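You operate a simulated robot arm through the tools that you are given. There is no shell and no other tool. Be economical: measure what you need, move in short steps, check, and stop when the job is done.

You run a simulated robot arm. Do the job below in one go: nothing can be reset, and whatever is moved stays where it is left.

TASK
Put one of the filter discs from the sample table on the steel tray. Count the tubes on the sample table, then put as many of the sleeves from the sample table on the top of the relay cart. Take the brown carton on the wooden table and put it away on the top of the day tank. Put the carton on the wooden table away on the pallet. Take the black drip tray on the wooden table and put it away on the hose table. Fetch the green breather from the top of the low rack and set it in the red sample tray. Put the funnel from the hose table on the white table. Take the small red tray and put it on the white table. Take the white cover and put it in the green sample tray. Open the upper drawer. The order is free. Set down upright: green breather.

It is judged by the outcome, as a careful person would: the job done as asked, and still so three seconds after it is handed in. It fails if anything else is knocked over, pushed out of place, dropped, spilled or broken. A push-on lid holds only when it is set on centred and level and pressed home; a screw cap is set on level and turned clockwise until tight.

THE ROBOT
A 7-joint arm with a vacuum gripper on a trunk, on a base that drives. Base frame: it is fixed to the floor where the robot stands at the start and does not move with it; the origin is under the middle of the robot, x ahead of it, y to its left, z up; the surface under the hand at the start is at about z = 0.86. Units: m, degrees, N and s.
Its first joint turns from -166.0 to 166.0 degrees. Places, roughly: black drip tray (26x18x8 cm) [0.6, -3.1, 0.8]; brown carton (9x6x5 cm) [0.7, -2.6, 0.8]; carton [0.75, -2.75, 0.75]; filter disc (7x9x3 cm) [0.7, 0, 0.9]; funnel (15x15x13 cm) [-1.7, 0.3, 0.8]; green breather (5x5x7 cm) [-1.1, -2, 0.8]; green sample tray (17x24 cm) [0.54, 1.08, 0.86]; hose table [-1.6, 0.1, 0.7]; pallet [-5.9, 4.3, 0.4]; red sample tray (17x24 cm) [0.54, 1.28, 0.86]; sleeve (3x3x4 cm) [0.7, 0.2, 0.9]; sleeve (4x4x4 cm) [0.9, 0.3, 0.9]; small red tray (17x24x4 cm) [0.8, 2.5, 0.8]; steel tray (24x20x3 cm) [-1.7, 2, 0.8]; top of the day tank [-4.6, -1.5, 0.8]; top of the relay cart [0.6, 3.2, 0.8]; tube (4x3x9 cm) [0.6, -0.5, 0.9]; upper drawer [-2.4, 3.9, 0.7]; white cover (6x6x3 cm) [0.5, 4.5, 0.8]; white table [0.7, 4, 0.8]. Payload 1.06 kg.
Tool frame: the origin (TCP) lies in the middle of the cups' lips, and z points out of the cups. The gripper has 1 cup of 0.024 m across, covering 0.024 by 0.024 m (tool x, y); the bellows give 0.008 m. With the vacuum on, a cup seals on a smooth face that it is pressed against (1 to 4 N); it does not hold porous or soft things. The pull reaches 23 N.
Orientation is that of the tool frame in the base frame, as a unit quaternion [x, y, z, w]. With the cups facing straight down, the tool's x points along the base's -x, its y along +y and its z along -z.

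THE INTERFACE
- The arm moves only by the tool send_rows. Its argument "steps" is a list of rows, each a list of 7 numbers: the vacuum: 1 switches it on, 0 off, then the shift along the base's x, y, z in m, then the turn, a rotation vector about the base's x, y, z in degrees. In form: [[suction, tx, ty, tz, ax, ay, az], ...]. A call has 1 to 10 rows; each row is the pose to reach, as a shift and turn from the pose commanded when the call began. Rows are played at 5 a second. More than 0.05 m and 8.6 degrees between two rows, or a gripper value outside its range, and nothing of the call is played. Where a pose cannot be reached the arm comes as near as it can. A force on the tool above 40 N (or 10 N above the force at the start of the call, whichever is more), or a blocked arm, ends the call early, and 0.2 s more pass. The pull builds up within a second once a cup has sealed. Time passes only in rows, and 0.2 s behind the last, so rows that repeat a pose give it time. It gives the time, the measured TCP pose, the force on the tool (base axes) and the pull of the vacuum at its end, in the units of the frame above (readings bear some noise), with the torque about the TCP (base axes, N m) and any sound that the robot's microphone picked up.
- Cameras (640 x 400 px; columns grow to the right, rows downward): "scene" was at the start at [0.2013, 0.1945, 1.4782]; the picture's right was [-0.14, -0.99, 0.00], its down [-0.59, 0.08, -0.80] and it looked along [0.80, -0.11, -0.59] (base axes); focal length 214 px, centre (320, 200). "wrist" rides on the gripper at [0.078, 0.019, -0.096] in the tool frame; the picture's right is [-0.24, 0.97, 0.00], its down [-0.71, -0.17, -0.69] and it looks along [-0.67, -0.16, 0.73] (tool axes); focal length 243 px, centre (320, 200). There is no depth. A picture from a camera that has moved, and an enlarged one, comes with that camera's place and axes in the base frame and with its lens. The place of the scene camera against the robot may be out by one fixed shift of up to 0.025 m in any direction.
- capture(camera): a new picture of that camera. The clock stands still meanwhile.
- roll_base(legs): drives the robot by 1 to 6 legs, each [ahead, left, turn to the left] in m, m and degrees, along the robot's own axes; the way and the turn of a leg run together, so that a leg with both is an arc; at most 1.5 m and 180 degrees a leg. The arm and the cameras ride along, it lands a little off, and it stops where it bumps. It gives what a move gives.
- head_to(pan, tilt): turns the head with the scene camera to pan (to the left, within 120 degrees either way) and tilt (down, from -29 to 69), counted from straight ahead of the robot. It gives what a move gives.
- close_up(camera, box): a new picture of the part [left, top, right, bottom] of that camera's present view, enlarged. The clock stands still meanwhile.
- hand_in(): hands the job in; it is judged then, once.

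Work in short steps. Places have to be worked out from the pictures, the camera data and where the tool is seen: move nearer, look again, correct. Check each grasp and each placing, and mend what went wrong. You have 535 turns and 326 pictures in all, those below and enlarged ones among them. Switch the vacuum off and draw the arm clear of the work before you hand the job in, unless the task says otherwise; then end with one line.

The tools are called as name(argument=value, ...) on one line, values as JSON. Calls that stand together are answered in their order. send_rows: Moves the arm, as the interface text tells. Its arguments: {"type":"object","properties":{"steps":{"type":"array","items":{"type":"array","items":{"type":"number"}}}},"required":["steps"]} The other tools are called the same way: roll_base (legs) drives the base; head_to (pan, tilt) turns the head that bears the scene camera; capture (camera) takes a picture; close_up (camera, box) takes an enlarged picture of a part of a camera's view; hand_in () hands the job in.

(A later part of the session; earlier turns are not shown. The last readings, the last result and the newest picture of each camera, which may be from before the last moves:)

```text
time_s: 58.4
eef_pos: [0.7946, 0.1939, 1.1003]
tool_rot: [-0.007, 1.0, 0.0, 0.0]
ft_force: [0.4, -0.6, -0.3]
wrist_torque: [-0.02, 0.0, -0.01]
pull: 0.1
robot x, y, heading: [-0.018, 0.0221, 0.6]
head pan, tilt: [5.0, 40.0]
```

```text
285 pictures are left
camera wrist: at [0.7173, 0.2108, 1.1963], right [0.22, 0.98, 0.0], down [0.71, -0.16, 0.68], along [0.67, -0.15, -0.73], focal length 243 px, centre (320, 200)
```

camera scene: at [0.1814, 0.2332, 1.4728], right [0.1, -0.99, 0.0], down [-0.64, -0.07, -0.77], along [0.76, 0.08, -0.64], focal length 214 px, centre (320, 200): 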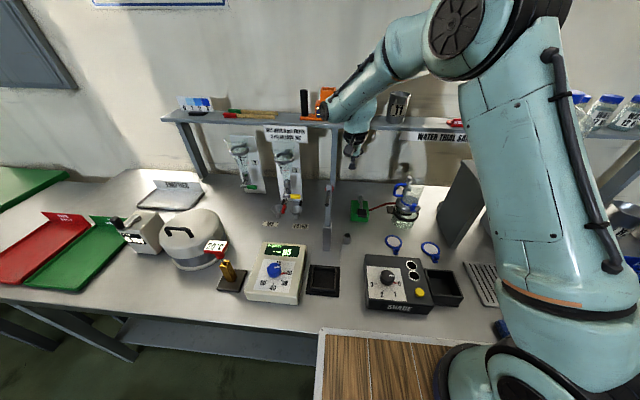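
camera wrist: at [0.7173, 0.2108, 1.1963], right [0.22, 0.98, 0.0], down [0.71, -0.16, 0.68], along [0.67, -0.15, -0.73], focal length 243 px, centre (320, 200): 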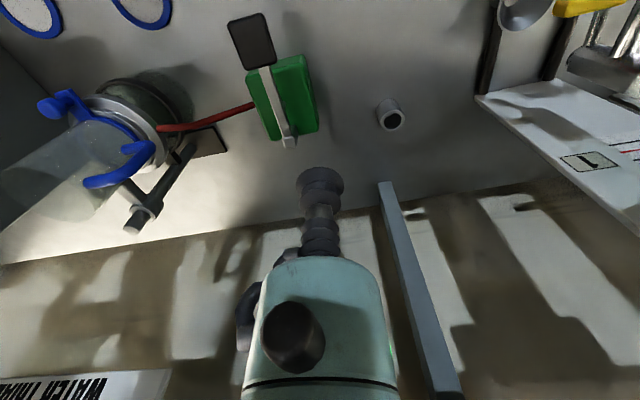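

Sleeve top at about (0.868, 0.269). Move above it at z≈0.96.

send_rows(steps=[[0, 0.03, 0.035, 0, 0, 0, 0], [0, 0.06, 0.065, 0, 0, 0, 0], [0, 0.073, 0.075, -0.04, 0, 0, 0], [0, 0.073, 0.075, -0.085, 0, 0, 0], [0, 0.073, 0.075, -0.13, 0, 0, 0], [0, 0.073, 0.075, -0.15, 0, 0, 0], [0, 0.073, 0.075, -0.15, 0, 0, 0]])

close_up(camera="wrist", box=[220, 60, 412, 180])

capture(camera="scene")

```text
time_s: 60.0
eef_pos: [0.8682, 0.2697, 0.9511]
tool_rot: [-0.006, 1.0, 0.0, 0.0]
ft_force: [0.5, -0.6, 0.2]
wrist_torque: [0.0, 0.02, -0.02]
pull: 0.1
robot x, y, heading: [-0.0186, 0.014, 1.1]
head pan, tilt: [5.0, 40.0]
```

```text
3.33 times, centred on (316, 120) of wrist
camera zoom: at [0.7909, 0.2865, 1.046], right [0.22, 0.98, 0.0], down [0.71, -0.16, 0.69], along [0.67, -0.15, -0.73], focal length 809 px, centre (333, 467)
```

zoom: 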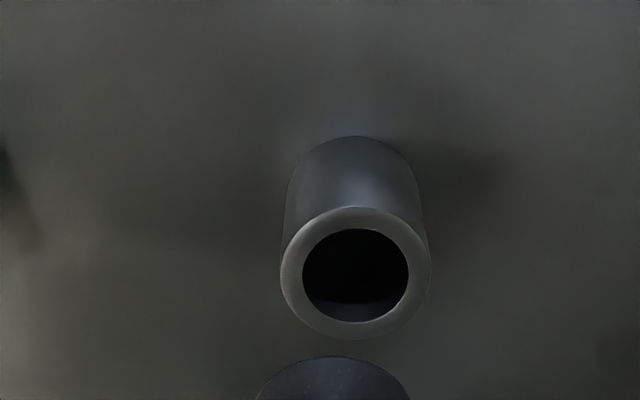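

```text
283 pictures are left
camera scene: at [0.1813, 0.2333, 1.4728], right [0.1, -0.99, 0.0], down [-0.64, -0.07, -0.77], along [0.76, 0.08, -0.64], focal length 214 px, centre (320, 200)
```

scene: 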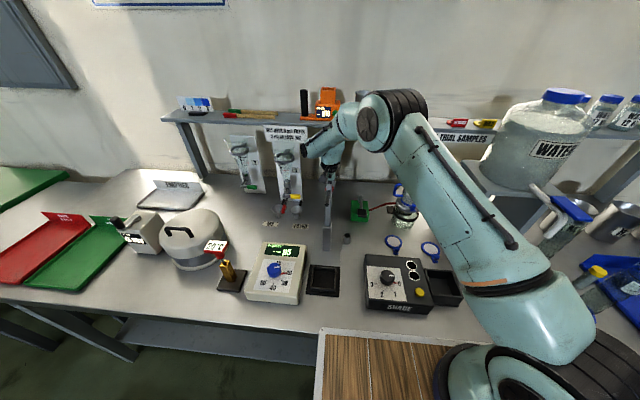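

Correct by (+4.5, +3.7) mm and descend to z≈0.92.

send_rows(steps=[[0, 0.0045, 0.0037, -0.015, 0, 0, 0], [0, 0.0045, 0.0037, -0.03, 0, 0, 0], [0, 0.0045, 0.0037, -0.03, 0, 0, 0]])

close_up(camera="wrist", box=[240, 100, 400, 200])

```text
time_s: 60.8
eef_pos: [0.8736, 0.2715, 0.9205]
tool_rot: [-0.007, 1.0, 0.0, 0.0]
ft_force: [0.2, 0.7, -0.5]
wrist_torque: [0.02, -0.02, -0.02]
pull: 0.0
robot x, y, heading: [-0.0127, 0.0191, 0.9]
head pan, tilt: [5.0, 40.0]
```

```text
4.00 times, centred on (320, 150) of wrist
camera zoom: at [0.7954, 0.2901, 1.0162], right [0.22, 0.98, 0.0], down [0.71, -0.16, 0.69], along [0.67, -0.15, -0.73], focal length 970 px, centre (320, 400)
```

zoom: 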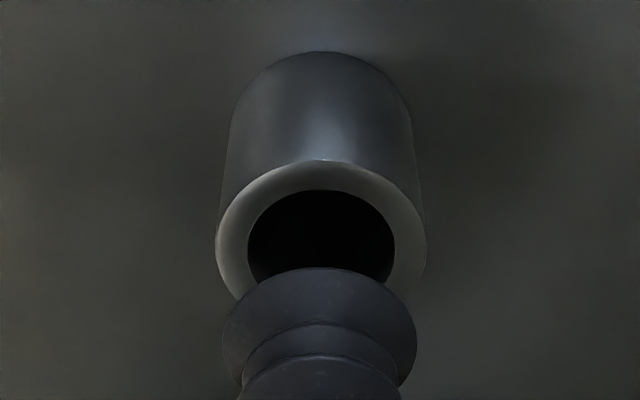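

Well centred. Descend with the suction on in small steps.

send_rows(steps=[[1, 0, 0, -0.012, 0, 0, 0], [1, 0, 0, -0.018, 0, 0, 0], [1, 0, 0, -0.021, 0, 0, 0], [1, 0, 0, -0.023, 0, 0, 0], [1, 0, 0, -0.023, 0, 0, 0], [1, 0, 0, -0.023, 0, 0, 0]])

```text
time_s: 62.2
eef_pos: [0.8728, 0.271, 0.8974]
tool_rot: [-0.008, 1.0, 0.0, 0.001]
ft_force: [0.2, 0.2, 0.5]
wrist_torque: [0.0, 0.03, 0.0]
pull: 22.6
robot x, y, heading: [-0.0144, 0.0145, 0.9]
head pan, tilt: [5.0, 40.0]
```

Sealed. I lift straight up.

send_rows(steps=[[1, 0, 0, 0.03, 0, 0, 0], [1, 0, 0, 0.07, 0, 0, 0], [1, 0, 0, 0.12, 0, 0, 0], [1, 0, 0, 0.17, 0, 0, 0], [1, -0.03, -0.01, 0.21, 0, 0, 0], [1, -0.07, -0.03, 0.23, 0, 0, 0], [1, -0.11, -0.05, 0.23, 0, 0, 0], [1, -0.15, -0.07, 0.23, 0, 0, 0], [1, -0.19, -0.09, 0.23, 0, 0, 0], [1, -0.19, -0.09, 0.23, 0, 0, 0]])

capture(camera="wrist")

```text
refused: row 5 steps farther than a row can; nothing moved
```

```text
281 pictures are left
camera wrist: at [0.7952, 0.2893, 0.9933], right [0.22, 0.98, 0.0], down [0.71, -0.16, 0.68], along [0.67, -0.15, -0.73], focal length 243 px, centre (320, 200)
```

wrist: 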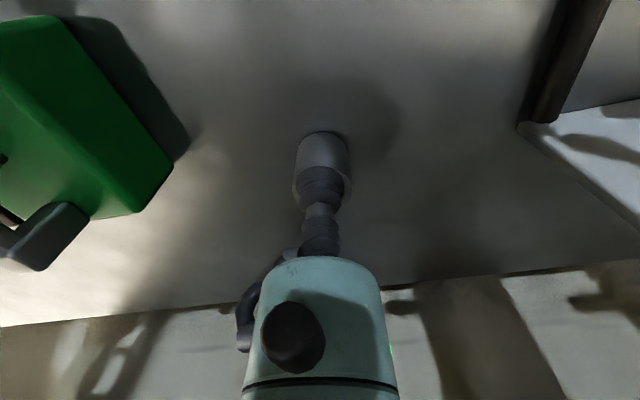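

send_rows(steps=[[1, 0, 0, 0.03, 0, 0, 0], [1, 0, 0, 0.07, 0, 0, 0], [1, 0, 0, 0.115, 0, 0, 0], [1, 0, 0, 0.16, 0, 0, 0], [1, 0, 0, 0.205, 0, 0, 0], [1, -0.03, -0.02, 0.225, 0, 0, 0], [1, -0.07, -0.04, 0.23, 0, 0, 0], [1, -0.11, -0.06, 0.23, 0, 0, 0], [1, -0.15, -0.08, 0.23, 0, 0, 0], [1, -0.19, -0.1, 0.23, 0, 0, 0]])

capture(camera="wrist")

```text
time_s: 64.4
eef_pos: [0.681, 0.1722, 1.1266]
tool_rot: [-0.008, 1.0, 0.0, -0.001]
ft_force: [0.0, 0.1, -1.0]
wrist_torque: [-0.04, 0.04, 0.01]
pull: 22.5
robot x, y, heading: [-0.0159, 0.0184, 0.9]
head pan, tilt: [5.0, 40.0]
```

```text
280 pictures are left
camera wrist: at [0.6028, 0.19, 1.2213], right [0.22, 0.98, 0.0], down [0.71, -0.16, 0.68], along [0.67, -0.15, -0.73], focal length 243 px, centre (320, 200)
```

wrist: 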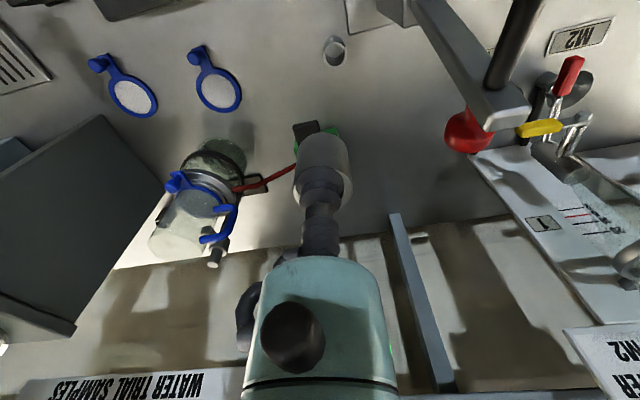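

Sleeve is held. I back off and drive left toward the relay cart, then look.

roll_base(legs=[[-0.5, 0, -0.9], [0, 1.4, 0], [0, 1.2, 0]])

head_to(pan=15, tilt=32)

capture(camera="scene")

```text
time_s: 79.8
eef_pos: [0.1805, 2.8083, 1.1271]
tool_rot: [-0.001, 1.0, 0.0, 0.0]
ft_force: [0.3, 0.6, -0.7]
wrist_torque: [0.0, -0.04, -0.02]
pull: 22.6
robot x, y, heading: [-0.5134, 2.6608, 0.2]
head pan, tilt: [5.0, 40.0]
```

```text
time_s: 80.5
eef_pos: [0.1821, 2.808, 1.1266]
tool_rot: [-0.002, 1.0, 0.0, -0.001]
ft_force: [-0.4, 0.3, -1.1]
wrist_torque: [0.01, -0.01, 0.01]
pull: 23.1
robot x, y, heading: [-0.5173, 2.662, 0.2]
head pan, tilt: [15.0, 32.0]
```

```text
279 pictures are left
camera scene: at [-0.316, 2.8907, 1.485], right [0.26, -0.96, 0.0], down [-0.51, -0.14, -0.85], along [0.82, 0.22, -0.53], focal length 214 px, centre (320, 200)
```

scene: 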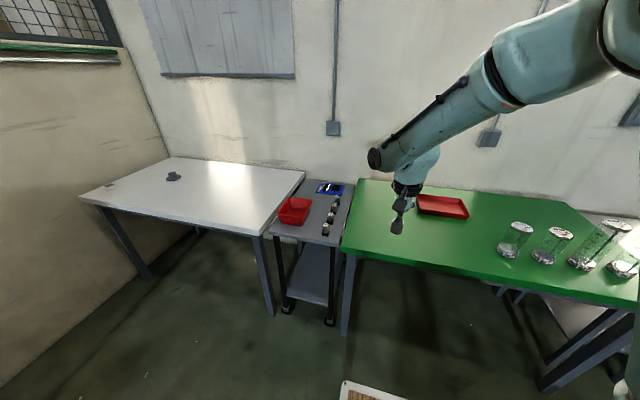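

The relay cart is the grey trolley between the green and white tables. I zoom on both.

close_up(camera="scene", box=[250, 165, 378, 245])

close_up(camera="scene", box=[80, 150, 272, 270])

```text
5.00 times, centred on (314, 205) of scene
camera zoom: at [-0.316, 2.8907, 1.485], right [0.26, -0.96, 0.0], down [-0.51, -0.14, -0.85], along [0.82, 0.22, -0.53], focal length 1072 px, centre (350, 175)
```

zoom: 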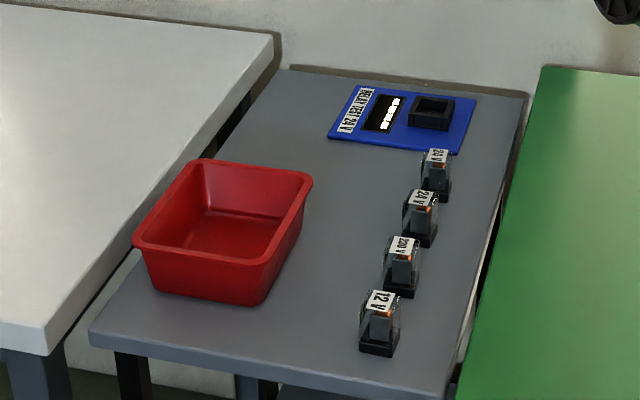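

```text
3.33 times, centred on (176, 210) of scene
camera zoom: at [-0.316, 2.8907, 1.485], right [0.26, -0.96, 0.0], down [-0.51, -0.14, -0.85], along [0.82, 0.22, -0.53], focal length 715 px, centre (800, 167)
```

zoom: 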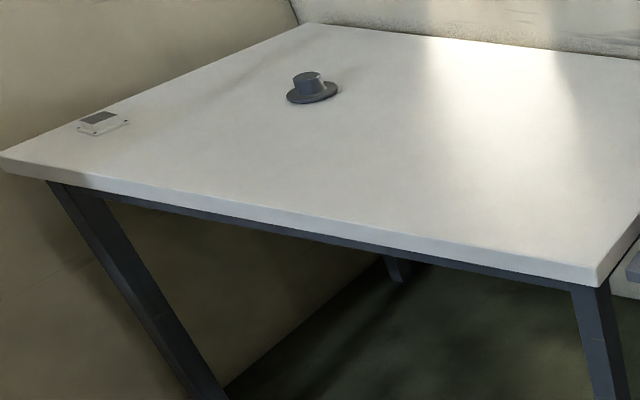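

The free area behind the red box (around x=0.74, y=3.15–3.25) suits. I drive in front of the cart.

roll_base(legs=[[0, 0.42, 0], [0.38, 0, 0]])

capture(camera="wrist")

```text
time_s: 85.1
eef_pos: [0.5524, 3.2361, 1.1275]
tool_rot: [-0.006, 1.0, 0.0, 0.0]
ft_force: [0.3, -0.2, -0.6]
wrist_torque: [-0.01, -0.01, -0.01]
pull: 23.0
robot x, y, heading: [-0.1404, 3.0829, 0.7]
head pan, tilt: [15.0, 32.0]
```

```text
276 pictures are left
camera wrist: at [0.4763, 3.2545, 1.2217], right [0.23, 0.97, 0.0], down [0.71, -0.16, 0.68], along [0.67, -0.15, -0.73], focal length 243 px, centre (320, 200)
```

wrist: 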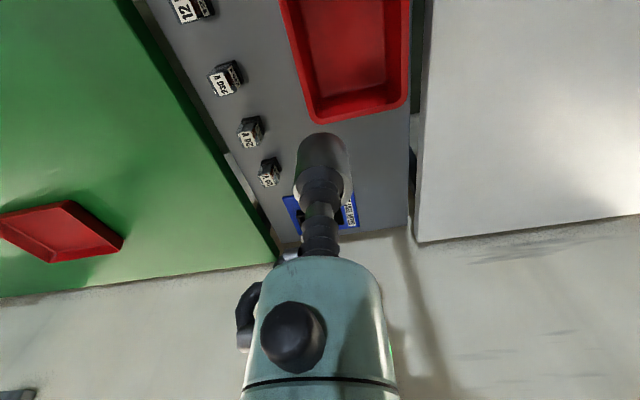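

Move over the free spot (0.75, 3.26) and lower to z≈0.87.

send_rows(steps=[[1, 0.045, 0.006, 0, 0, 0, 0], [1, 0.09, 0.012, 0, 0, 0, 0], [1, 0.135, 0.018, 0, 0, 0, 0], [1, 0.18, 0.024, 0, 0, 0, 0], [1, 0.198, 0.024, -0.04, 0, 0, 0], [1, 0.198, 0.024, -0.085, 0, 0, 0], [1, 0.198, 0.024, -0.13, 0, 0, 0], [1, 0.198, 0.024, -0.175, 0, 0, 0], [1, 0.198, 0.024, -0.22, 0, 0, 0], [1, 0.198, 0.024, -0.25, 0, 0, 0]])

capture(camera="wrist")

close_up(camera="scene", box=[160, 80, 480, 280])

```text
time_s: 87.3
eef_pos: [0.7538, 3.2617, 0.8791]
tool_rot: [-0.005, 1.0, 0.0, 0.001]
ft_force: [-0.4, -0.4, -1.3]
wrist_torque: [0.02, -0.02, -0.02]
pull: 22.8
robot x, y, heading: [-0.1438, 3.0843, 0.7]
head pan, tilt: [15.0, 32.0]
```

```text
275 pictures are left
camera wrist: at [0.6755, 3.2796, 0.974], right [0.23, 0.97, 0.0], down [0.71, -0.16, 0.69], along [0.67, -0.15, -0.73], focal length 243 px, centre (320, 200)
```

wrist: 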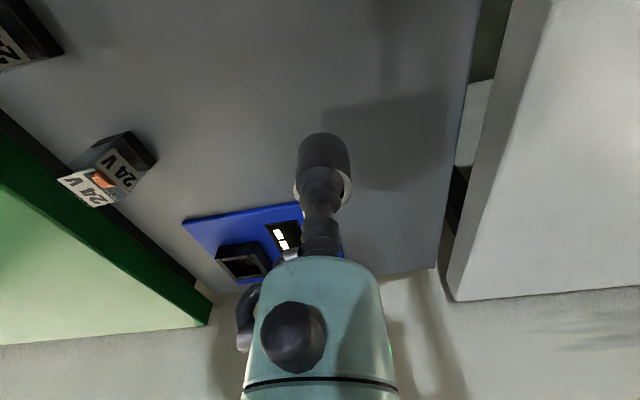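

```text
2.00 times, centred on (320, 180) of scene
camera zoom: at [0.0564, 3.315, 1.4851], right [0.27, -0.96, 0.0], down [-0.51, -0.14, -0.85], along [0.82, 0.23, -0.53], focal length 429 px, centre (320, 240)
```

zoom: 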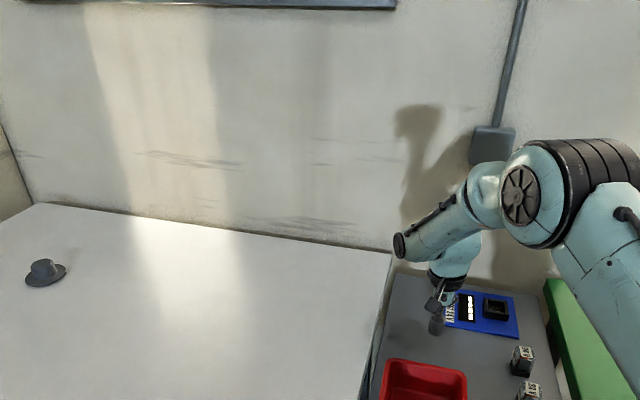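

send_rows(steps=[[1, 0, 0, -0.02, 0, 0, 0], [1, 0, 0, -0.035, 0, 0, 0], [1, 0, 0, -0.042, 0, 0, 0], [1, 0, 0, -0.042, 0, 0, 0]])

capture(camera="wrist")

```text
time_s: 88.3
eef_pos: [0.7533, 3.2612, 0.8352]
tool_rot: [-0.005, 1.0, 0.0, 0.0]
ft_force: [-1.6, -0.4, -0.9]
wrist_torque: [0.02, 0.01, 0.0]
pull: 23.2
robot x, y, heading: [-0.142, 3.0777, 0.3]
head pan, tilt: [15.0, 32.0]
```

```text
273 pictures are left
camera wrist: at [0.6748, 3.2794, 0.9297], right [0.23, 0.97, 0.0], down [0.71, -0.16, 0.69], along [0.67, -0.15, -0.73], focal length 243 px, centre (320, 200)
```

wrist: 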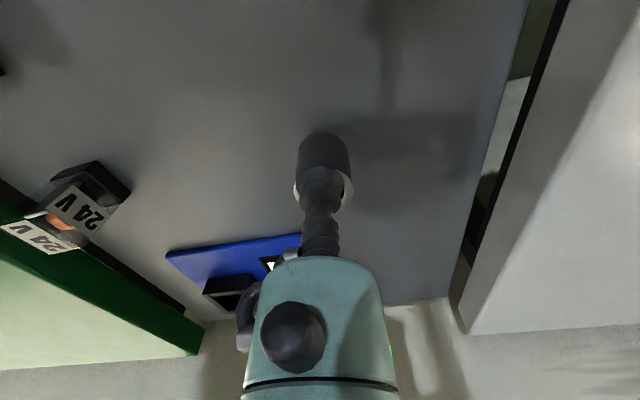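

send_rows(steps=[[1, 0, 0, -0.005, 0, 0, 0], [1, 0, 0, -0.01, 0, 0, 0], [1, 0, 0, -0.01, 0, 0, 0]])

send_rows(steps=[[1, 0, 0, -0.004, 0, 0, 0], [1, 0, 0, -0.008, 0, 0, 0], [1, 0, 0, -0.008, 0, 0, 0]])

close_up(camera="wrist", box=[240, 80, 432, 200])

```text
time_s: 89.1
eef_pos: [0.7542, 3.2604, 0.8243]
tool_rot: [-0.006, 1.0, 0.0, 0.0]
ft_force: [0.4, -0.2, -0.1]
wrist_torque: [0.01, -0.02, 0.02]
pull: 22.8
robot x, y, heading: [-0.1412, 3.0827, 0.4]
head pan, tilt: [15.0, 32.0]
```

```text
time_s: 89.9
eef_pos: [0.752, 3.261, 0.8163]
tool_rot: [-0.006, 1.0, 0.0, 0.001]
ft_force: [-1.2, -0.3, 1.0]
wrist_torque: [-0.03, -0.02, 0.03]
pull: 22.9
robot x, y, heading: [-0.1418, 3.0802, 0.3]
head pan, tilt: [15.0, 32.0]
```

```text
3.33 times, centred on (336, 140) of wrist
camera zoom: at [0.6745, 3.2782, 0.912], right [0.23, 0.97, 0.0], down [0.71, -0.16, 0.69], along [0.67, -0.15, -0.73], focal length 809 px, centre (267, 400)
```

zoom: 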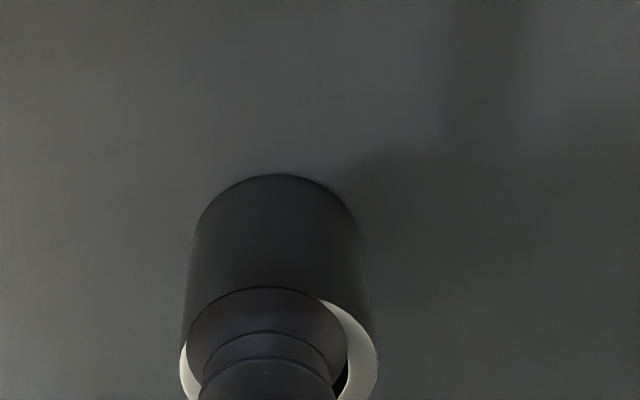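

The force turned from −1.1 to +1.0 N: contact. I release and lift.

send_rows(steps=[[1, 0, 0, -0.001, 0, 0, 0], [0, 0, 0, -0.001, 0, 0, 0], [0, 0, 0, -0.001, 0, 0, 0], [0, 0, 0, -0.001, 0, 0, 0], [0, 0, 0, -0.001, 0, 0, 0], [0, 0, 0, 0.004, 0, 0, 0], [0, 0, 0, 0.03, 0, 0, 0], [0, 0, 0, 0.08, 0, 0, 0], [0, 0, 0, 0.13, 0, 0, 0], [0, 0, 0, 0.18, 0, 0, 0]])

capture(camera="wrist")

```text
time_s: 92.1
eef_pos: [0.7502, 3.2624, 0.9938]
tool_rot: [-0.005, 1.0, 0.0, -0.001]
ft_force: [0.3, -0.8, 0.7]
wrist_torque: [0.0, 0.03, 0.0]
pull: 0.1
robot x, y, heading: [-0.1405, 3.0819, 0.6]
head pan, tilt: [15.0, 32.0]
```

```text
271 pictures are left
camera wrist: at [0.6726, 3.2811, 1.0897], right [0.23, 0.97, 0.0], down [0.71, -0.16, 0.68], along [0.67, -0.15, -0.73], focal length 243 px, centre (320, 200)
```

wrist: 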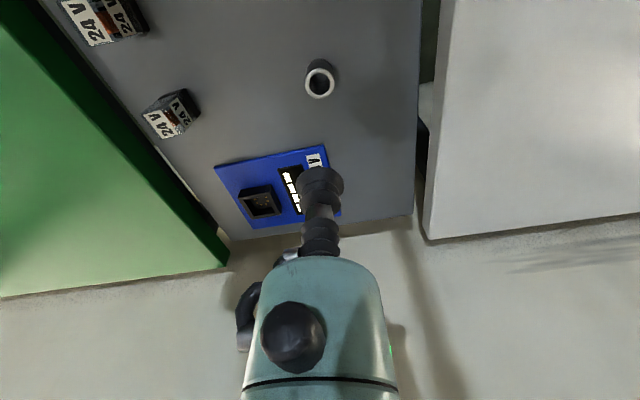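

Sleeve 1 stands fine. Next, nearby: the small red tray on the green table. Retract the arm and drive in front of it.

send_rows(steps=[[0, -0.03, 0, 0.04, 0, 0, 0], [0, -0.06, 0, 0.08, 0, 0, 0], [0, -0.1, 0, 0.11, 0, 0, 0], [0, -0.145, 0, 0.13, 0, 0, 0], [0, -0.19, 0, 0.13, 0, 0, 0], [0, -0.19, 0, 0.13, 0, 0, 0]])

roll_base(legs=[[-0.12, 0, -0.5], [0, -0.75, 0], [0.2, 0, 0]])

head_to(pan=-5, tilt=40)

capture(camera="scene")

capture(camera="wrist")

```text
time_s: 93.5
eef_pos: [0.5637, 3.2609, 1.1255]
tool_rot: [-0.005, 1.0, -0.001, 0.0]
ft_force: [0.6, 0.7, -0.2]
wrist_torque: [0.02, 0.04, -0.02]
pull: 0.1
robot x, y, heading: [-0.1412, 3.081, 0.6]
head pan, tilt: [15.0, 32.0]
```

```text
time_s: 99.6
eef_pos: [0.6477, 2.5026, 1.1249]
tool_rot: [-0.004, 1.0, 0.0, 0.0]
ft_force: [0.0, -0.1, 0.2]
wrist_torque: [-0.01, -0.01, -0.01]
pull: 0.0
robot x, y, heading: [-0.0559, 2.324, 0.3]
head pan, tilt: [15.0, 32.0]
```

```text
time_s: 100.5
eef_pos: [0.6472, 2.5022, 1.1255]
tool_rot: [-0.003, 1.0, 0.0, 0.0]
ft_force: [0.6, -0.4, -0.3]
wrist_torque: [0.01, -0.01, -0.02]
pull: 0.0
robot x, y, heading: [-0.0564, 2.3275, 0.5]
head pan, tilt: [-5.0, 40.0]
```

```text
270 pictures are left
camera scene: at [0.14, 2.5281, 1.4728], right [-0.08, -1.0, 0.0], down [-0.64, 0.05, -0.77], along [0.76, -0.06, -0.64], focal length 214 px, centre (320, 200)
```

scene: 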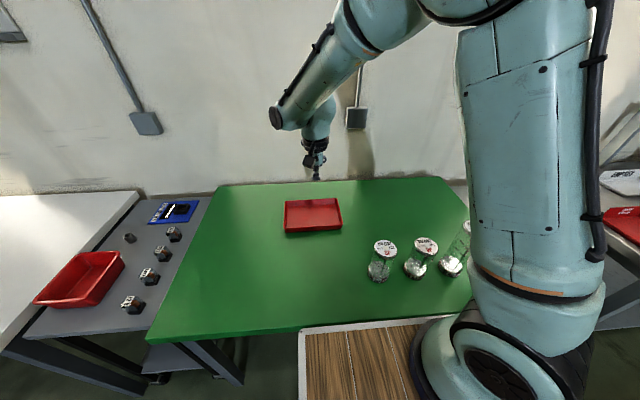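

```text
269 pictures are left
camera wrist: at [0.5698, 2.5206, 1.221], right [0.23, 0.97, 0.0], down [0.71, -0.17, 0.69], along [0.67, -0.16, -0.73], focal length 243 px, centre (320, 200)
```

wrist: 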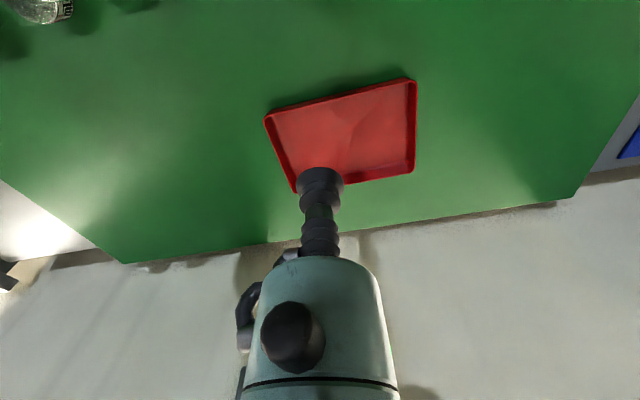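

Tray centre judged at (0.808, 2.506). I move above and lower to z≈0.87.

send_rows(steps=[[0, 0.045, 0.001, 0, 0, 0, 0], [0, 0.09, 0.002, 0, 0, 0, 0], [0, 0.135, 0.003, 0, 0, 0, 0], [0, 0.161, 0.004, -0.035, 0, 0, 0], [0, 0.161, 0.004, -0.08, 0, 0, 0], [0, 0.161, 0.004, -0.125, 0, 0, 0], [0, 0.161, 0.004, -0.17, 0, 0, 0], [0, 0.161, 0.004, -0.215, 0, 0, 0], [0, 0.161, 0.004, -0.25, 0, 0, 0], [0, 0.161, 0.004, -0.25, 0, 0, 0]])

capture(camera="wrist")

```text
time_s: 102.7
eef_pos: [0.8072, 2.5079, 0.8771]
tool_rot: [-0.003, 1.0, 0.0, 0.0]
ft_force: [0.1, 0.4, -0.5]
wrist_torque: [0.02, -0.03, -0.02]
pull: 0.0
robot x, y, heading: [-0.0581, 2.328, 0.7]
head pan, tilt: [-5.0, 40.0]
```

```text
268 pictures are left
camera wrist: at [0.7288, 2.5267, 0.971], right [0.23, 0.97, 0.0], down [0.71, -0.17, 0.69], along [0.67, -0.16, -0.73], focal length 243 px, centre (320, 200)
```

wrist: 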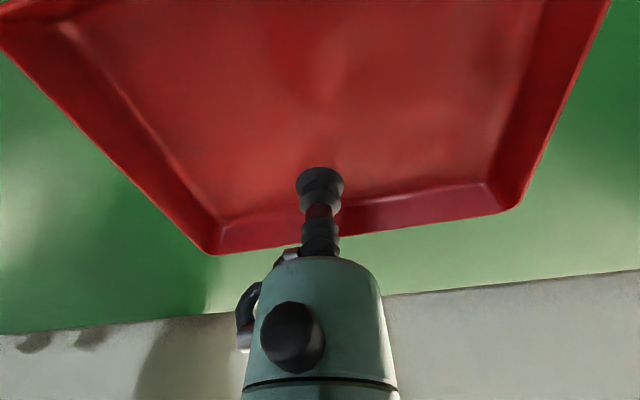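

Centre is (0.811, 2.509). Descend with suction on in small steps.

send_rows(steps=[[1, 0.003, 0.001, -0.04, 0, 0, 0], [1, 0.003, 0.001, -0.065, 0, 0, 0], [1, 0.003, 0.001, -0.072, 0, 0, 0], [1, 0.003, 0.001, -0.076, 0, 0, 0], [1, 0.003, 0.001, -0.08, 0, 0, 0], [1, 0.003, 0.001, -0.08, 0, 0, 0]])

```text
time_s: 103.3
eef_pos: [0.8136, 2.5084, 0.8147]
tool_rot: [-0.004, 1.0, 0.002, 0.005]
ft_force: [-0.8, 0.4, 18.5]
wrist_torque: [-0.02, -0.05, 0.03]
pull: 22.7
robot x, y, heading: [-0.0584, 2.3264, 0.5]
head pan, tilt: [-5.0, 40.0]
stopped in row 3: the force on the tool passed its limit at 52 N (the readings are from after the stop); the commanded pose is now the measured one
```

Floor was higher than judged, but it sealed. Lift slowly.

send_rows(steps=[[1, 0, 0, 0.005, 0, 0, 0], [1, 0, 0, 0.02, 0, 0, 0], [1, 0, 0, 0.05, 0, 0, 0], [1, 0, 0, 0.09, 0, 0, 0], [1, 0, 0, 0.13, 0, 0, 0], [1, 0, 0, 0.17, 0, 0, 0], [1, 0, 0, 0.21, 0, 0, 0], [1, 0, 0, 0.25, 0, 0, 0], [1, 0, 0, 0.28, 0, 0, 0]])

capture(camera="scene")

```text
time_s: 105.3
eef_pos: [0.8115, 2.5077, 1.0925]
tool_rot: [-0.003, 1.0, 0.001, 0.002]
ft_force: [0.4, 0.5, -4.8]
wrist_torque: [-0.03, -0.05, 0.04]
pull: 23.6
robot x, y, heading: [-0.056, 2.3269, 0.1]
head pan, tilt: [-5.0, 40.0]
```

```text
267 pictures are left
camera scene: at [0.1404, 2.5282, 1.4727], right [-0.08, -1.0, 0.0], down [-0.64, 0.05, -0.77], along [0.76, -0.06, -0.64], focal length 214 px, centre (320, 200)
```

scene: 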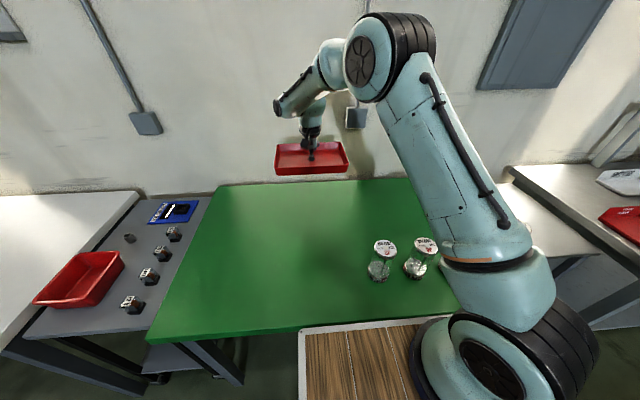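

Tray held (≈0.5 kg). Drive to the white table.

roll_base(legs=[[-0.15, 0, 0], [0, 1.25, 0], [0.12, 0, 0]])

head_to(pan=20, tilt=36)

capture(camera="scene")

```text
time_s: 113.5
eef_pos: [0.7622, 3.7801, 1.0928]
tool_rot: [-0.012, 1.0, 0.001, 0.002]
ft_force: [0.2, 0.4, -4.5]
wrist_torque: [-0.02, -0.1, 0.03]
pull: 22.5
robot x, y, heading: [-0.106, 3.5864, 1.3]
head pan, tilt: [-5.0, 40.0]
```

```text
time_s: 114.4
eef_pos: [0.7627, 3.7817, 1.0934]
tool_rot: [-0.012, 1.0, 0.001, 0.002]
ft_force: [0.0, -1.0, -3.8]
wrist_torque: [0.0, -0.07, 0.0]
pull: 22.7
robot x, y, heading: [-0.1022, 3.5883, 1.4]
head pan, tilt: [20.0, 36.0]
```

```text
266 pictures are left
camera scene: at [0.0873, 3.8273, 1.4788], right [0.36, -0.93, 0.0], down [-0.55, -0.21, -0.81], along [0.75, 0.29, -0.59], focal length 214 px, centre (320, 200)
```

scene: 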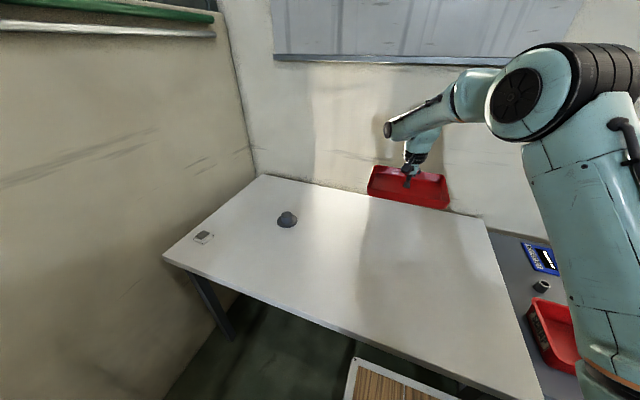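

Lower the tray here, at (0.76, 3.78), first to z≈0.85.

send_rows(steps=[[1, 0, 0, -0.045, 0, 0, 0], [1, 0, 0, -0.09, 0, 0, 0], [1, 0, 0, -0.135, 0, 0, 0], [1, 0, 0, -0.18, 0, 0, 0], [1, 0, 0, -0.215, 0, 0, 0], [1, 0, 0, -0.24, 0, 0, 0], [1, 0, 0, -0.24, 0, 0, 0]])

send_rows(steps=[[1, 0, 0, -0.005, 0, 0, 0], [1, 0, 0, -0.01, 0, 0, 0], [1, 0, 0, -0.013, 0, 0, 0], [1, 0, 0, -0.016, 0, 0, 0], [1, 0, 0, -0.019, 0, 0, 0], [1, 0, 0, -0.019, 0, 0, 0]])

capture(camera="wrist")

```text
time_s: 116.0
eef_pos: [0.7632, 3.7794, 0.8525]
tool_rot: [-0.011, 1.0, 0.001, 0.002]
ft_force: [0.0, 0.3, -4.5]
wrist_torque: [-0.01, -0.09, -0.01]
pull: 23.1
robot x, y, heading: [-0.1005, 3.5856, 1.6]
head pan, tilt: [20.0, 36.0]
```

```text
time_s: 117.4
eef_pos: [0.7619, 3.7794, 0.8331]
tool_rot: [-0.012, 1.0, 0.0, 0.001]
ft_force: [-0.3, 0.9, -4.8]
wrist_torque: [-0.03, -0.11, -0.01]
pull: 23.0
robot x, y, heading: [-0.1039, 3.5859, 1.3]
head pan, tilt: [20.0, 36.0]
```

```text
265 pictures are left
camera wrist: at [0.6838, 3.7971, 0.9288], right [0.21, 0.98, 0.0], down [0.71, -0.16, 0.69], along [0.67, -0.14, -0.73], focal length 243 px, centre (320, 200)
```

wrist: 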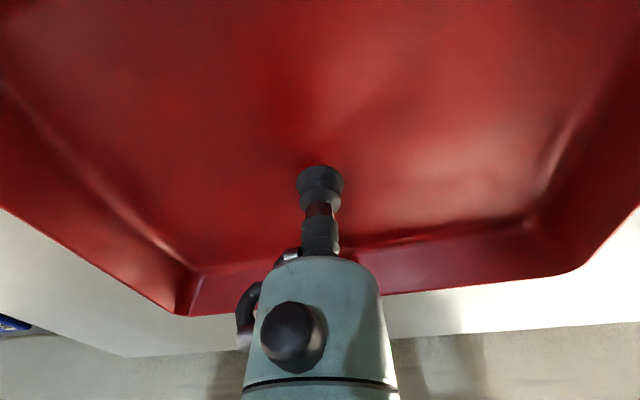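

send_rows(steps=[[1, 0, 0, -0.003, 0, 0, 0], [1, 0, 0, -0.006, 0, 0, 0], [1, 0, 0, -0.009, 0, 0, 0], [1, 0, 0, -0.012, 0, 0, 0], [1, 0, 0, -0.012, 0, 0, 0]])

send_rows(steps=[[1, 0, 0, -0.003, 0, 0, 0], [1, 0, 0, -0.006, 0, 0, 0], [1, 0, 0, -0.006, 0, 0, 0]])

send_rows(steps=[[1, 0, 0, -0.003, 0, 0, 0], [1, 0, 0, -0.006, 0, 0, 0], [1, 0, 0, -0.006, 0, 0, 0]])

```text
time_s: 118.6
eef_pos: [0.7627, 3.7808, 0.823]
tool_rot: [-0.011, 1.0, 0.0, 0.003]
ft_force: [-2.8, -0.7, 13.9]
wrist_torque: [-0.02, 0.03, -0.04]
pull: 22.8
robot x, y, heading: [-0.1038, 3.5869, 1.3]
head pan, tilt: [20.0, 36.0]
```

```text
time_s: 119.4
eef_pos: [0.7627, 3.7816, 0.8173]
tool_rot: [-0.012, 1.0, 0.001, 0.003]
ft_force: [0.0, -0.3, 18.1]
wrist_torque: [-0.01, 0.0, 0.04]
pull: 22.9
robot x, y, heading: [-0.1055, 3.5863, 1.4]
head pan, tilt: [20.0, 36.0]
```

```text
time_s: 119.9
eef_pos: [0.7646, 3.781, 0.8154]
tool_rot: [-0.011, 1.0, 0.001, 0.004]
ft_force: [-0.6, 0.5, 14.5]
wrist_torque: [-0.03, 0.01, -0.09]
pull: 22.9
robot x, y, heading: [-0.1089, 3.5908, 1.6]
head pan, tilt: [20.0, 36.0]
stopped in row 2: the force on the tool passed its limit at 45 N (the readings are from after the stop); the commanded pose is now the measured one
```

On the table. Release and lift.

send_rows(steps=[[1, 0, 0, 0.002, 0, 0, 0], [0, 0, 0, 0.002, 0, 0, 0], [0, 0, 0, 0.002, 0, 0, 0], [0, 0, 0, 0.002, 0, 0, 0], [0, 0, 0, 0.002, 0, 0, 0], [0, 0, 0, 0.01, 0, 0, 0], [0, 0, 0, 0.04, 0, 0, 0], [0, 0, 0, 0.09, 0, 0, 0], [0, 0, 0, 0.14, 0, 0, 0], [0, 0, 0, 0.19, 0, 0, 0]])

capture(camera="scene")

close_up(camera="scene", box=[170, 190, 330, 290])

```text
time_s: 122.1
eef_pos: [0.7617, 3.7801, 1.0015]
tool_rot: [-0.012, 1.0, 0.001, 0.003]
ft_force: [1.1, 0.0, -0.6]
wrist_torque: [0.01, 0.01, -0.02]
pull: 0.0
robot x, y, heading: [-0.104, 3.5845, 1.3]
head pan, tilt: [20.0, 36.0]
```

```text
264 pictures are left
camera scene: at [0.0876, 3.8275, 1.4788], right [0.36, -0.93, 0.0], down [-0.55, -0.21, -0.81], along [0.75, 0.29, -0.59], focal length 214 px, centre (320, 200)
```

scene: 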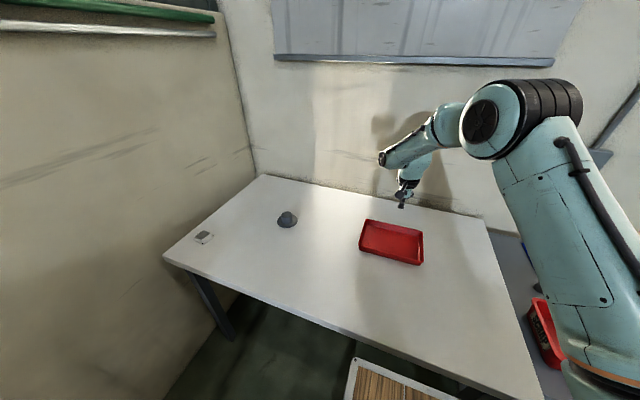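

```text
4.00 times, centred on (250, 240) of scene
camera zoom: at [0.0876, 3.8275, 1.4788], right [0.36, -0.93, 0.0], down [-0.55, -0.21, -0.81], along [0.75, 0.29, -0.59], focal length 858 px, centre (600, 40)
```

zoom: 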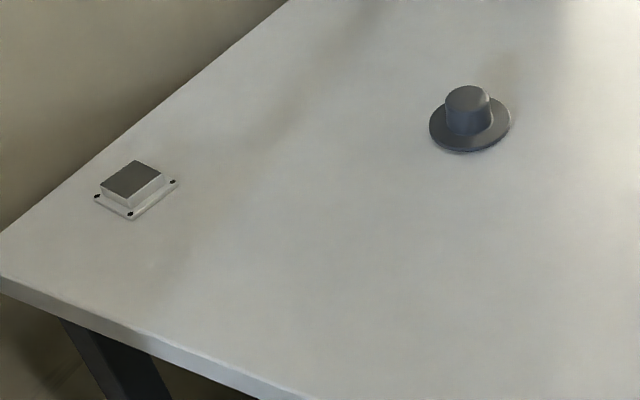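

Tray placed. Next the white cover at about (0.50, 4.50). I drive left.

roll_base(legs=[[-0.15, 0, -1], [0, 0.55, 0]])

capture(camera="wrist")

```text
time_s: 126.2
eef_pos: [0.6151, 4.3187, 1.0026]
tool_rot: [-0.003, 1.0, 0.0, 0.003]
ft_force: [-0.4, -0.4, -0.5]
wrist_torque: [0.02, 0.04, -0.03]
pull: 0.1
robot x, y, heading: [-0.2502, 4.1372, 0.5]
head pan, tilt: [20.0, 36.0]
```

```text
262 pictures are left
camera wrist: at [0.5371, 4.3364, 1.0968], right [0.23, 0.97, 0.0], down [0.7, -0.17, 0.69], along [0.67, -0.16, -0.72], focal length 243 px, centre (320, 200)
```

wrist: 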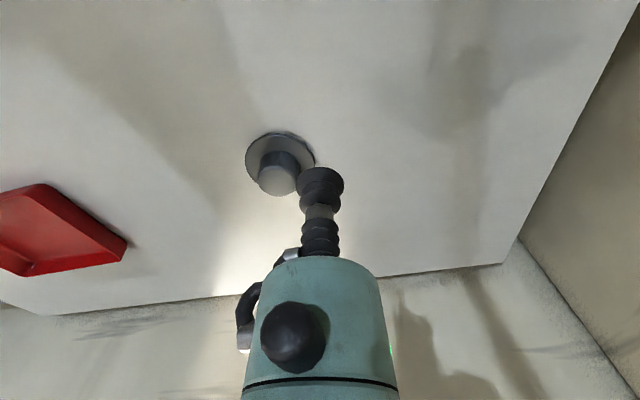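

send_rows(steps=[[0, -0.03, 0.035, 0, 0, 0, 0], [0, -0.06, 0.07, 0, 0, 0, 0], [0, -0.09, 0.105, 0, 0, 0, 0], [0, -0.12, 0.14, 0, 0, 0, 0], [0, -0.13, 0.175, 0, 0, 0, 0], [0, -0.13, 0.175, 0, 0, 0, 0]])

capture(camera="wrist")

```text
time_s: 127.6
eef_pos: [0.4856, 4.4937, 1.0026]
tool_rot: [-0.004, 1.0, 0.0, 0.005]
ft_force: [-0.5, -0.4, 0.1]
wrist_torque: [0.0, -0.01, 0.03]
pull: 0.0
robot x, y, heading: [-0.2513, 4.1374, 0.4]
head pan, tilt: [20.0, 36.0]
```

```text
261 pictures are left
camera wrist: at [0.4077, 4.5124, 1.0973], right [0.23, 0.97, 0.0], down [0.7, -0.17, 0.69], along [0.67, -0.16, -0.72], focal length 243 px, centre (320, 200)
```

wrist: 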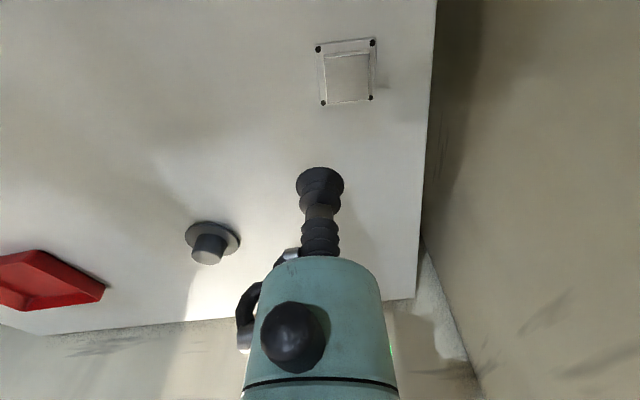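

send_rows(steps=[[0, 0.003, 0.013, -0.04, 0, 0, 0], [0, 0.006, 0.026, -0.08, 0, 0, 0], [0, 0.006, 0.026, -0.11, 0, 0, 0], [0, 0.006, 0.026, -0.125, 0, 0, 0], [0, 0.006, 0.026, -0.125, 0, 0, 0]])

close_up(camera="wrist", box=[220, 60, 412, 180])

```text
time_s: 128.8
eef_pos: [0.4907, 4.5187, 0.8775]
tool_rot: [-0.003, 1.0, 0.002, 0.004]
ft_force: [0.7, -1.0, 0.4]
wrist_torque: [-0.02, -0.01, -0.01]
pull: 0.0
robot x, y, heading: [-0.2537, 4.1375, 0.5]
head pan, tilt: [20.0, 36.0]
```

```text
3.33 times, centred on (316, 120) of wrist
camera zoom: at [0.412, 4.5378, 0.9718], right [0.23, 0.97, 0.0], down [0.7, -0.17, 0.69], along [0.67, -0.16, -0.72], focal length 809 px, centre (333, 467)
```

zoom: 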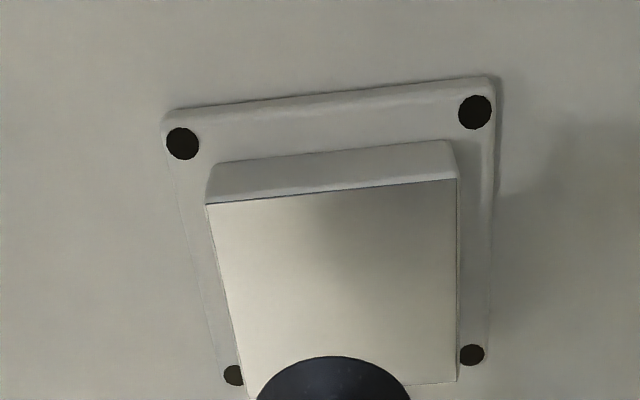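

Flat smooth top; correct +5 mm in x and descend carefully with suction.

send_rows(steps=[[1, 0.005, 0.001, -0.015, 0, 0, 0], [1, 0.005, 0.001, -0.025, 0, 0, 0], [1, 0.005, 0.001, -0.028, 0, 0, 0], [1, 0.005, 0.001, -0.031, 0, 0, 0], [1, 0.005, 0.001, -0.034, 0, 0, 0], [1, 0.005, 0.001, -0.034, 0, 0, 0]])

```text
time_s: 130.2
eef_pos: [0.4976, 4.5188, 0.8441]
tool_rot: [-0.003, 1.0, 0.001, 0.003]
ft_force: [-0.8, -0.3, 0.3]
wrist_torque: [0.0, 0.02, -0.05]
pull: 23.1
robot x, y, heading: [-0.2529, 4.1399, 0.3]
head pan, tilt: [20.0, 36.0]
```

Sealed. Lift, draw in, and drive to the green sample tray at (0.54, 1.08).

send_rows(steps=[[1, 0, 0, 0.03, 0, 0, 0], [1, 0, 0, 0.075, 0, 0, 0], [1, 0, 0, 0.12, 0, 0, 0], [1, 0, 0, 0.165, 0, 0, 0], [1, 0, -0.02, 0.205, 0, 0, 0], [1, -0.01, -0.05, 0.24, 0, 0, 0], [1, -0.02, -0.09, 0.26, 0, 0, 0], [1, -0.03, -0.13, 0.26, 0, 0, 0], [1, -0.04, -0.17, 0.26, 0, 0, 0], [1, -0.05, -0.21, 0.26, 0, 0, 0]])

roll_base(legs=[[-0.25, 0, -0.3], [0, -1.4, 0], [0, -1.4, 0], [0, -0.42, 0]])

head_to(pan=0, tilt=36)

capture(camera="scene")

```text
time_s: 132.4
eef_pos: [0.4472, 4.3104, 1.1032]
tool_rot: [-0.004, 1.0, 0.002, 0.003]
ft_force: [0.0, 1.5, -2.3]
wrist_torque: [-0.03, -0.03, 0.0]
pull: 22.6
robot x, y, heading: [-0.25, 4.1389, 0.4]
head pan, tilt: [20.0, 36.0]
```

```text
time_s: 149.5
eef_pos: [0.0905, 1.0666, 1.103]
tool_rot: [0.028, 1.0, 0.001, 0.004]
ft_force: [-0.2, -0.2, -2.6]
wrist_torque: [0.0, -0.01, -0.01]
pull: 22.8
robot x, y, heading: [-0.6221, 0.9437, -3.4]
head pan, tilt: [20.0, 36.0]
```

```text
time_s: 150.3
eef_pos: [0.0904, 1.0673, 1.1029]
tool_rot: [0.028, 1.0, 0.001, 0.004]
ft_force: [0.2, 0.1, -2.6]
wrist_torque: [-0.03, 0.01, -0.01]
pull: 22.9
robot x, y, heading: [-0.6184, 0.9421, -3.2]
head pan, tilt: [0.0, 36.0]
```

```text
259 pictures are left
camera scene: at [-0.4068, 1.1354, 1.4788], right [-0.06, -1.0, 0.0], down [-0.59, 0.03, -0.81], along [0.81, -0.05, -0.59], focal length 214 px, centre (320, 200)
```

scene: 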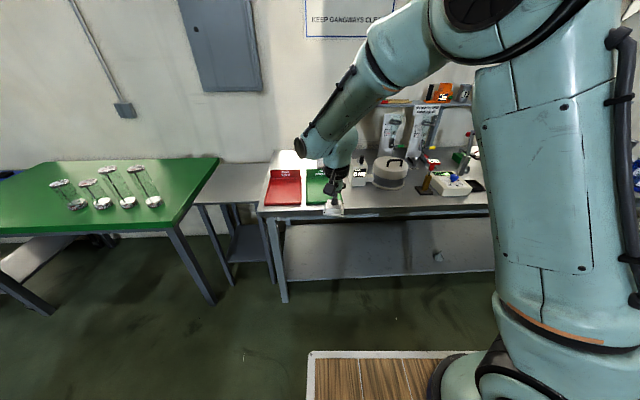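

roll_base(legs=[[0.4, 0.03, 3.3]])

capture(camera="wrist")

capture(camera="scene")

```text
time_s: 152.9
eef_pos: [0.4879, 1.1181, 1.1023]
tool_rot: [0.004, 1.0, 0.001, 0.003]
ft_force: [0.4, -0.4, -2.7]
wrist_torque: [-0.01, -0.04, 0.06]
pull: 22.7
robot x, y, heading: [-0.2137, 0.9585, -0.4]
head pan, tilt: [0.0, 36.0]
```

```text
258 pictures are left
camera wrist: at [0.4101, 1.139, 1.1976], right [0.24, 0.97, 0.0], down [0.7, -0.18, 0.69], along [0.67, -0.16, -0.72], focal length 243 px, centre (320, 200)
```

wrist: 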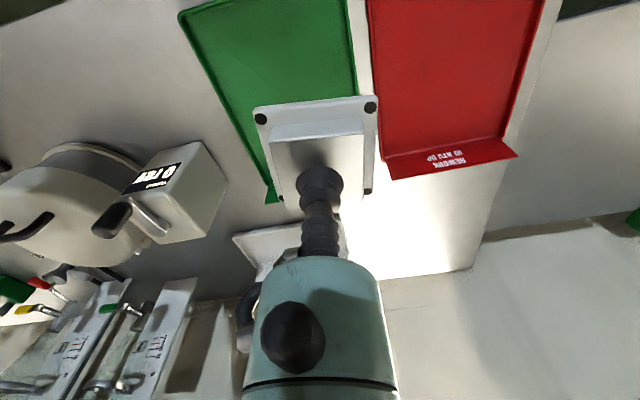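

```text
257 pictures are left
camera scene: at [-0.0114, 1.1624, 1.4788], right [-0.01, -1.0, 0.0], down [-0.59, 0.0, -0.81], along [0.81, -0.01, -0.59], focal length 214 px, centre (320, 200)
```

scene: 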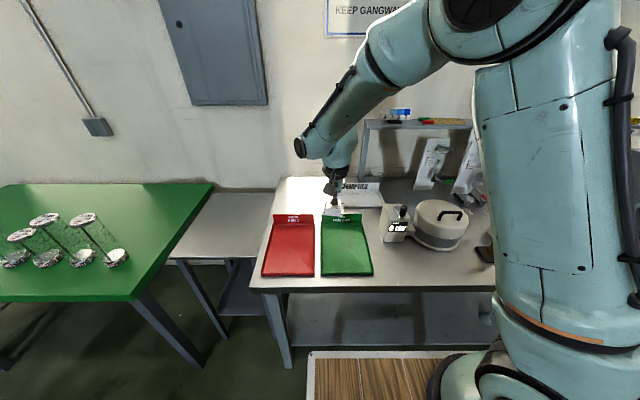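

Tray centre ≈ (0.53, 1.065). Move over and lower to z≈0.93.

send_rows(steps=[[1, 0.02, -0.028, 0, 0, 0, 0], [1, 0.04, -0.055, 0, 0, 0, 0], [1, 0.04, -0.055, -0.045, 0, 0, 0], [1, 0.04, -0.055, -0.09, 0, 0, 0], [1, 0.04, -0.055, -0.13, 0, 0, 0], [1, 0.04, -0.055, -0.16, 0, 0, 0], [1, 0.04, -0.055, -0.18, 0, 0, 0], [1, 0.04, -0.055, -0.18, 0, 0, 0]])

capture(camera="wrist")

```text
time_s: 154.7
eef_pos: [0.5295, 1.0647, 0.9229]
tool_rot: [0.004, 1.0, 0.002, 0.003]
ft_force: [0.2, 0.4, -2.6]
wrist_torque: [-0.04, -0.02, 0.02]
pull: 22.8
robot x, y, heading: [-0.2151, 0.957, -0.3]
head pan, tilt: [0.0, 36.0]
```

```text
256 pictures are left
camera wrist: at [0.4505, 1.0845, 1.0172], right [0.24, 0.97, 0.0], down [0.7, -0.18, 0.69], along [0.67, -0.16, -0.72], focal length 243 px, centre (320, 200)
```

wrist: 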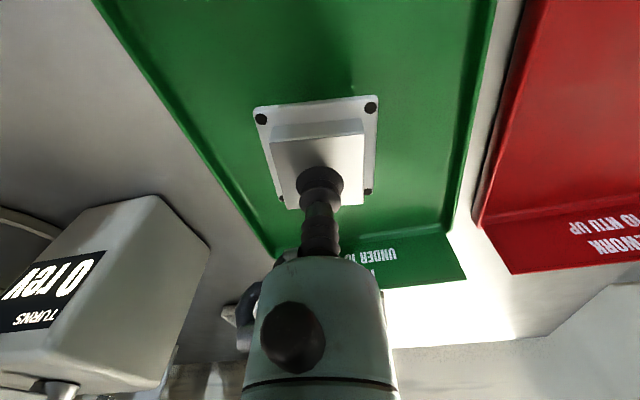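

Well inside the tray. Creep down.

send_rows(steps=[[1, 0, 0, -0.01, 0, 0, 0], [1, 0, 0, -0.016, 0, 0, 0], [1, 0, 0, -0.02, 0, 0, 0], [1, 0, 0, -0.023, 0, 0, 0], [1, 0, 0, -0.023, 0, 0, 0]])

```text
time_s: 155.9
eef_pos: [0.5285, 1.0634, 0.8996]
tool_rot: [0.003, 1.0, 0.001, 0.003]
ft_force: [0.0, -0.2, -2.7]
wrist_torque: [-0.01, 0.0, 0.01]
pull: 22.6
robot x, y, heading: [-0.2164, 0.9553, -0.2]
head pan, tilt: [0.0, 36.0]
```

send_rows(steps=[[1, 0, 0, -0.002, 0, 0, 0], [1, 0, 0, -0.004, 0, 0, 0], [1, 0, 0, -0.004, 0, 0, 0]])

```text
time_s: 156.7
eef_pos: [0.5289, 1.064, 0.8958]
tool_rot: [0.003, 1.0, 0.001, 0.003]
ft_force: [0.7, -0.1, -2.3]
wrist_torque: [0.0, 0.0, 0.0]
pull: 22.7
robot x, y, heading: [-0.2164, 0.9552, -0.1]
head pan, tilt: [0.0, 36.0]
```

send_rows(steps=[[1, 0, 0, -0.002, 0, 0, 0], [1, 0, 0, -0.004, 0, 0, 0], [1, 0, 0, -0.004, 0, 0, 0]])

```text
time_s: 157.5
eef_pos: [0.5277, 1.0631, 0.8907]
tool_rot: [0.004, 1.0, 0.001, 0.004]
ft_force: [-1.0, 0.3, -2.9]
wrist_torque: [0.01, 0.01, 0.01]
pull: 22.6
robot x, y, heading: [-0.2128, 0.96, -0.6]
head pan, tilt: [0.0, 36.0]
```

send_rows(steps=[[1, 0, 0, -0.0015, 0, 0, 0], [1, 0, 0, -0.003, 0, 0, 0], [1, 0, 0, -0.003, 0, 0, 0]])

```text
time_s: 158.3
eef_pos: [0.5276, 1.0646, 0.8887]
tool_rot: [0.003, 1.0, 0.001, 0.004]
ft_force: [0.6, -0.4, -2.3]
wrist_torque: [0.0, 0.0, -0.01]
pull: 23.1
robot x, y, heading: [-0.2161, 0.9556, -0.5]
head pan, tilt: [0.0, 36.0]
```

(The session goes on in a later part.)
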